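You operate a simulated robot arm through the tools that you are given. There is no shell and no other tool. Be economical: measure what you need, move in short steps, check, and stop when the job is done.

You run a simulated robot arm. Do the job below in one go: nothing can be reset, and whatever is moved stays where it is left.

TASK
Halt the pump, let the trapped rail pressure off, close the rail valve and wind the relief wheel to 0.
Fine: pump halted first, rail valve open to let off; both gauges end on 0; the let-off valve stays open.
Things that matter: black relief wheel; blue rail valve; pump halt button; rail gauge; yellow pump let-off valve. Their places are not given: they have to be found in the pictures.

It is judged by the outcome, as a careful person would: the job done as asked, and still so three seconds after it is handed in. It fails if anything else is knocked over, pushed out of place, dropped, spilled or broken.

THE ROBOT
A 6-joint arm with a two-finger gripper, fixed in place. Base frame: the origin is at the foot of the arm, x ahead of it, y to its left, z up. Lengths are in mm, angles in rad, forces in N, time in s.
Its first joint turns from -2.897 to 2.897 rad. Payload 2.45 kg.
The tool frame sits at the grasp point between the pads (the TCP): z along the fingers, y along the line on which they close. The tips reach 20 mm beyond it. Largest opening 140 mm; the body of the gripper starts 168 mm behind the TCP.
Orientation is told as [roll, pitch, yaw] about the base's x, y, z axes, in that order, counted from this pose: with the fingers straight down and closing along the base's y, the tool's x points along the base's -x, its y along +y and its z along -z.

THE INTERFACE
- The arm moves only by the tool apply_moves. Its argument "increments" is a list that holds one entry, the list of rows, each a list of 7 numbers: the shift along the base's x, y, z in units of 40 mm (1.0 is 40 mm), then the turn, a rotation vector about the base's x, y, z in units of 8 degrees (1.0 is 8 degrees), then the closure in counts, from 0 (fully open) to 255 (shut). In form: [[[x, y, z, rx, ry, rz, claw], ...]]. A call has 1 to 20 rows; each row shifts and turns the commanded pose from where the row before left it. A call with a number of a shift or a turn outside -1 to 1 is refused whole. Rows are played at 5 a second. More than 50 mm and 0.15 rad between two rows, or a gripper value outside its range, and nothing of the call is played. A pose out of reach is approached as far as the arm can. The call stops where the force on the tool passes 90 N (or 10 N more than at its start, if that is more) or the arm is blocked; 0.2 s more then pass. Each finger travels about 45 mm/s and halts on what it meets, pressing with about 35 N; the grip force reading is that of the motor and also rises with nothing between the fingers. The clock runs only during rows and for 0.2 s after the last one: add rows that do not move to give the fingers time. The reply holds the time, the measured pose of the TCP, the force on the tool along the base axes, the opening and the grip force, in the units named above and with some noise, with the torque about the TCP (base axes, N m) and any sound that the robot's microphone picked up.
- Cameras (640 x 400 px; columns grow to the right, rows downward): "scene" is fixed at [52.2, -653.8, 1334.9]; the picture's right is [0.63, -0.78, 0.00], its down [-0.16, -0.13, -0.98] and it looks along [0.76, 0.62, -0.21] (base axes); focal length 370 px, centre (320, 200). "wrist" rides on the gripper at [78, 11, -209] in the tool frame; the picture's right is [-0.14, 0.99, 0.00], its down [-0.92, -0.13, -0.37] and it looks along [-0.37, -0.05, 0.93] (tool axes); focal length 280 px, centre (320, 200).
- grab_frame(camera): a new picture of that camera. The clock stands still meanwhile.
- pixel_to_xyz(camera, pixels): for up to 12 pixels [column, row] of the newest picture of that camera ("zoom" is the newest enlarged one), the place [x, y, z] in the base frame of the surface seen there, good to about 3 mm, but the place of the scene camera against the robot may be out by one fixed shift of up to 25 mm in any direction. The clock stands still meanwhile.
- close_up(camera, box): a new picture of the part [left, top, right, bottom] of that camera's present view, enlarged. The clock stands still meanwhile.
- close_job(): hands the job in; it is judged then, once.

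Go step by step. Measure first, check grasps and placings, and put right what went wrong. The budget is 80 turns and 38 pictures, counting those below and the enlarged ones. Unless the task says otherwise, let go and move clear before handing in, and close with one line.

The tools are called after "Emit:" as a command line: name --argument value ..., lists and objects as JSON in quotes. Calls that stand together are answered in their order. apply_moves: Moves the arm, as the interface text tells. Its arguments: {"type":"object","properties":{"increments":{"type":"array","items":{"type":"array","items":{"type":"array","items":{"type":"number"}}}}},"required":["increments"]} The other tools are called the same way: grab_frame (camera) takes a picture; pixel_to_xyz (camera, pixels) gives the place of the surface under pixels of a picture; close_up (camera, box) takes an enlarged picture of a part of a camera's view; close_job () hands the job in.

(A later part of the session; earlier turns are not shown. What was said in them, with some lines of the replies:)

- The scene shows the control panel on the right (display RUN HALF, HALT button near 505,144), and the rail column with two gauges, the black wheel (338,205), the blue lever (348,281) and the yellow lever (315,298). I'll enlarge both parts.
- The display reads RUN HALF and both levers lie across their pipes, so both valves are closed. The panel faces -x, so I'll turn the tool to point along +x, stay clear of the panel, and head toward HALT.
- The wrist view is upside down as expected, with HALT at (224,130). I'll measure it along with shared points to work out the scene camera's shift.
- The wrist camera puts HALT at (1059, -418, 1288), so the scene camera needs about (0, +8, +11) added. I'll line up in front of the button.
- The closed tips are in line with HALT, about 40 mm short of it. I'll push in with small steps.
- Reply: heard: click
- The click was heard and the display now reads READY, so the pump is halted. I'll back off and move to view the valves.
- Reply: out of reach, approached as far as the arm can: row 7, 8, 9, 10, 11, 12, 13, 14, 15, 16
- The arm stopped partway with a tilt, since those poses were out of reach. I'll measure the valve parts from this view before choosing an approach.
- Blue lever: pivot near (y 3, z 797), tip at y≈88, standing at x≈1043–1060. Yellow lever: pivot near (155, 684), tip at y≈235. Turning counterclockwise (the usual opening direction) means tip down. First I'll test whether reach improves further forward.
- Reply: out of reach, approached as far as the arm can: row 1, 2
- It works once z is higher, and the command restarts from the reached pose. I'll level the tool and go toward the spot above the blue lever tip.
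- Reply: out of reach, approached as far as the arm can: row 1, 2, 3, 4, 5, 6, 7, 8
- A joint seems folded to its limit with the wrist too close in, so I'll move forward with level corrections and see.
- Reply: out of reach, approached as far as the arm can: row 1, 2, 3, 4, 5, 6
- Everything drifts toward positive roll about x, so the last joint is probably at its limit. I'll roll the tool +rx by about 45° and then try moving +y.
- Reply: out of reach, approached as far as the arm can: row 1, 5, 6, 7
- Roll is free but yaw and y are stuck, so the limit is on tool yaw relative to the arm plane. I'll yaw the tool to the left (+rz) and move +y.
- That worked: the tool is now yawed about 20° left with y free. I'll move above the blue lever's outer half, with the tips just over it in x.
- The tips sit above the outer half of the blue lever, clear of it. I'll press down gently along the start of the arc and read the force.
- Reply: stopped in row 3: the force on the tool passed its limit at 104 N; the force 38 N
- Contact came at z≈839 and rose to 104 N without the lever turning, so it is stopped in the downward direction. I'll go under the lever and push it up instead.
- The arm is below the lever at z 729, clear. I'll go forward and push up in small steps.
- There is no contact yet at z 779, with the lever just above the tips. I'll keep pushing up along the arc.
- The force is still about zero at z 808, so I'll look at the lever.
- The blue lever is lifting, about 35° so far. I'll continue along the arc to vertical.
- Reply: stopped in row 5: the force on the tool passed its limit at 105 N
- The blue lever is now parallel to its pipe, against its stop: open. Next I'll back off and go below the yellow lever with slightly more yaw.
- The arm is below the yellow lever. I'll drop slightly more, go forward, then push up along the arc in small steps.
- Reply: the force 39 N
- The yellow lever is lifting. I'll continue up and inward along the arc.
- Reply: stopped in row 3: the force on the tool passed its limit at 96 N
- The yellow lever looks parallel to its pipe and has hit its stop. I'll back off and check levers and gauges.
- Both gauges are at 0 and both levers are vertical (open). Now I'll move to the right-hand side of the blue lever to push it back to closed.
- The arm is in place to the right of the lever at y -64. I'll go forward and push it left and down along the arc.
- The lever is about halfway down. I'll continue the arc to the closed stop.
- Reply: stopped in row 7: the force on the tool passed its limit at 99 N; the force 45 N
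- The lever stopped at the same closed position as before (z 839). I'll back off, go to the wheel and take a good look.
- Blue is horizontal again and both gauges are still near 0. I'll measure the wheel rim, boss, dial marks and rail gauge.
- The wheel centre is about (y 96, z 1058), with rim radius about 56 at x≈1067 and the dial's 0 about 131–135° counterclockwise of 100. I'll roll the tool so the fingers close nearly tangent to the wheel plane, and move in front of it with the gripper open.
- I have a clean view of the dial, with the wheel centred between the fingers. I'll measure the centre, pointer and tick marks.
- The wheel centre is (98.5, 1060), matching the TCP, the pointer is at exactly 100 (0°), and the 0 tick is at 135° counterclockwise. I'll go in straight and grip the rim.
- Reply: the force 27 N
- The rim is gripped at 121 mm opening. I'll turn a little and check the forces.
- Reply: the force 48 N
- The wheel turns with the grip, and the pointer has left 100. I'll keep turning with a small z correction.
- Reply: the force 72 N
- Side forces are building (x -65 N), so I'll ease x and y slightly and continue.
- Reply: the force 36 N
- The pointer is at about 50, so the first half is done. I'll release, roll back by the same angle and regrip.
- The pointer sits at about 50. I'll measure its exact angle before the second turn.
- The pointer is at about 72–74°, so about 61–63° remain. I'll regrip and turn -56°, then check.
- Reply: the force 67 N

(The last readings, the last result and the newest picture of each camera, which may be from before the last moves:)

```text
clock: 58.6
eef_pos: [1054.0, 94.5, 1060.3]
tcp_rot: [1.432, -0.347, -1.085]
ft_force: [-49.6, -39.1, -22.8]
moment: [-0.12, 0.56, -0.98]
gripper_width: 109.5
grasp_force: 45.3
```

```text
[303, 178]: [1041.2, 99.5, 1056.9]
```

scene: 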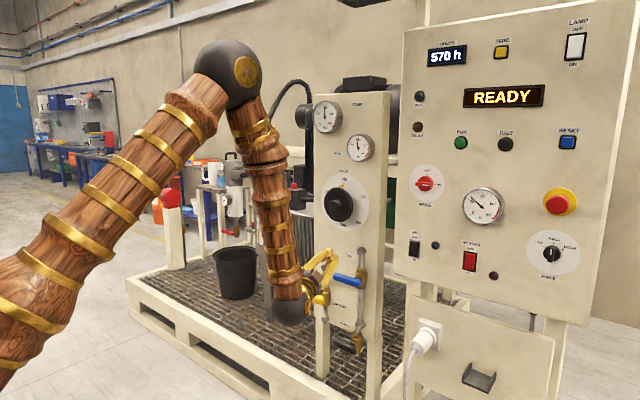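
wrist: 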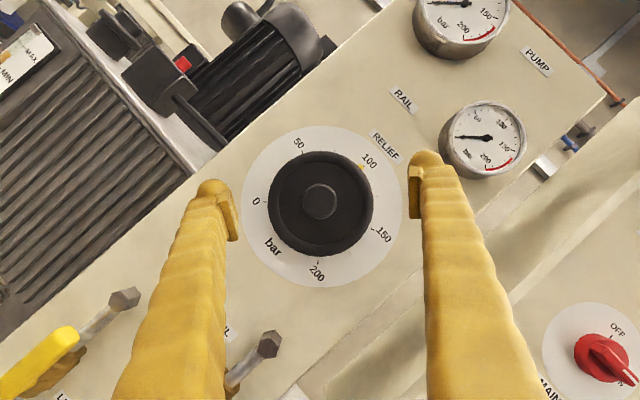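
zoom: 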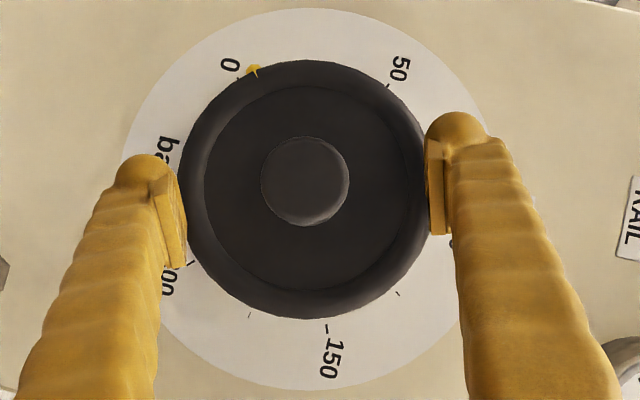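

The pointer is just short of the 0 tick. I'll measure the remaining angle.

Emit:
pixel_to_xyz --camera "zoom" --pixels '[[254, 69], [256, 71], [251, 69], [239, 76], [237, 76], [200, 140], [415, 140], [310, 312]]'

```text
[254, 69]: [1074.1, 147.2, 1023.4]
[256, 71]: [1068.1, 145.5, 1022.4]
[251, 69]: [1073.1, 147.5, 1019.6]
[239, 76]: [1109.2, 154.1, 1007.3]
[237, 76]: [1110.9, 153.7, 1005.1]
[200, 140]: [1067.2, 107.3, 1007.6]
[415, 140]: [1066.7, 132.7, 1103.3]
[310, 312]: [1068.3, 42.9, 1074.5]
```

The pointer is at about 127°, so about 8° remain. I'll turn that much while easing x.

Emit:
apply_moves --increments '[[[-0.06, -0.05, 0, 0, 0, 0, 255], [0, 0, 0, -0.5, 0, 0, 255], [0, 0, 0, -0.5, 0, 0, 255], [0, 0, 0, 0, 0, 0, 255]]]'

Emit:
close_up --camera "wrist" --box '[220, 90, 440, 310]'

Emit:
pixel_to_xyz --camera "zoom" --pixels '[[303, 180]]'

```text
clock: 59.6
eef_pos: [1052.0, 92.3, 1058.9]
tcp_rot: [1.362, -0.472, -1.055]
ft_force: [-29.1, -10.7, -17.9]
moment: [1.77, 0.35, -0.35]
gripper_width: 105.4
grasp_force: 44.6
```

```text
1.82 times, centred on (330, 200) of wrist
```

zoom: 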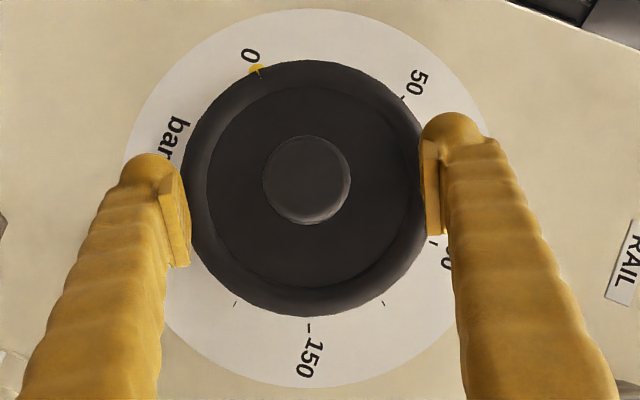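

```text
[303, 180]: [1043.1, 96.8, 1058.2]
```

A torque of 1.77 N m shows the end stop, and the pointer now covers the 0 tick at (256,69). I'll measure it, then release and withdraw.

Emit:
pixel_to_xyz --camera "zoom" --pixels '[[256, 69], [258, 70], [253, 69]]'

Emit:
apply_moves --increments '[[[0, 0, 0, 0, 0, 0, 0], [0, 0.05, 0, 0, 0, 0, 0], [0, 0, 0, 0, 0, 0, 0], [-0.9, 0, 0, 0, 0, 0, 0], [-0.9, 0, 0, 0, 0, 0, 0], [-0.9, 0, 0, 0, 0, 0, 0], [0, 0, 0, 0, 0, 0, 0]]]'

Emit:
grab_frame --camera "wrist"

Emit:
close_up --camera "scene" --box '[290, 80, 410, 230]'

```text
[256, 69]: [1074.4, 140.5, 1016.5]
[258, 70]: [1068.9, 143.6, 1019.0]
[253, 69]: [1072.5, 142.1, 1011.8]
```

```text
clock: 61.2
eef_pos: [943.2, 93.9, 1059.9]
tcp_rot: [1.361, -0.468, -1.055]
ft_force: [0.7, 0.4, -0.8]
moment: [0.01, -0.01, 0.01]
gripper_width: 140.4
grasp_force: 0.0
```

```text
4 pictures are left
```

wrist: 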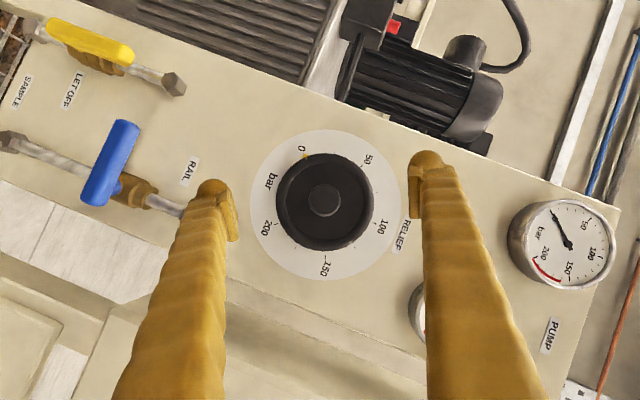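

```text
2.67 times, centred on (350, 155) of scene
```

zoom: 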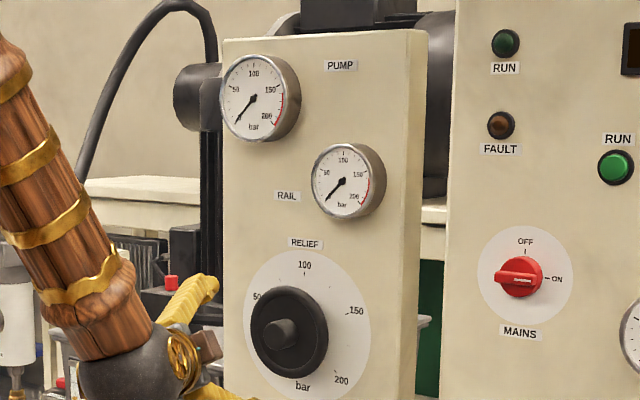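

The pump is halted with the display at READY, both gauges are on 0, the blue rail valve is closed, the yellow let-off valve is open, the relief wheel is on 0 and the gripper is clear. I'm handing in.

Emit:
close_job

```text
The job is handed in.
```

The pump was halted first, then the rail pressure was let off. The blue rail valve is closed again, the relief wheel is at 0, both gauges are on 0, and the yellow let-off valve is still open.
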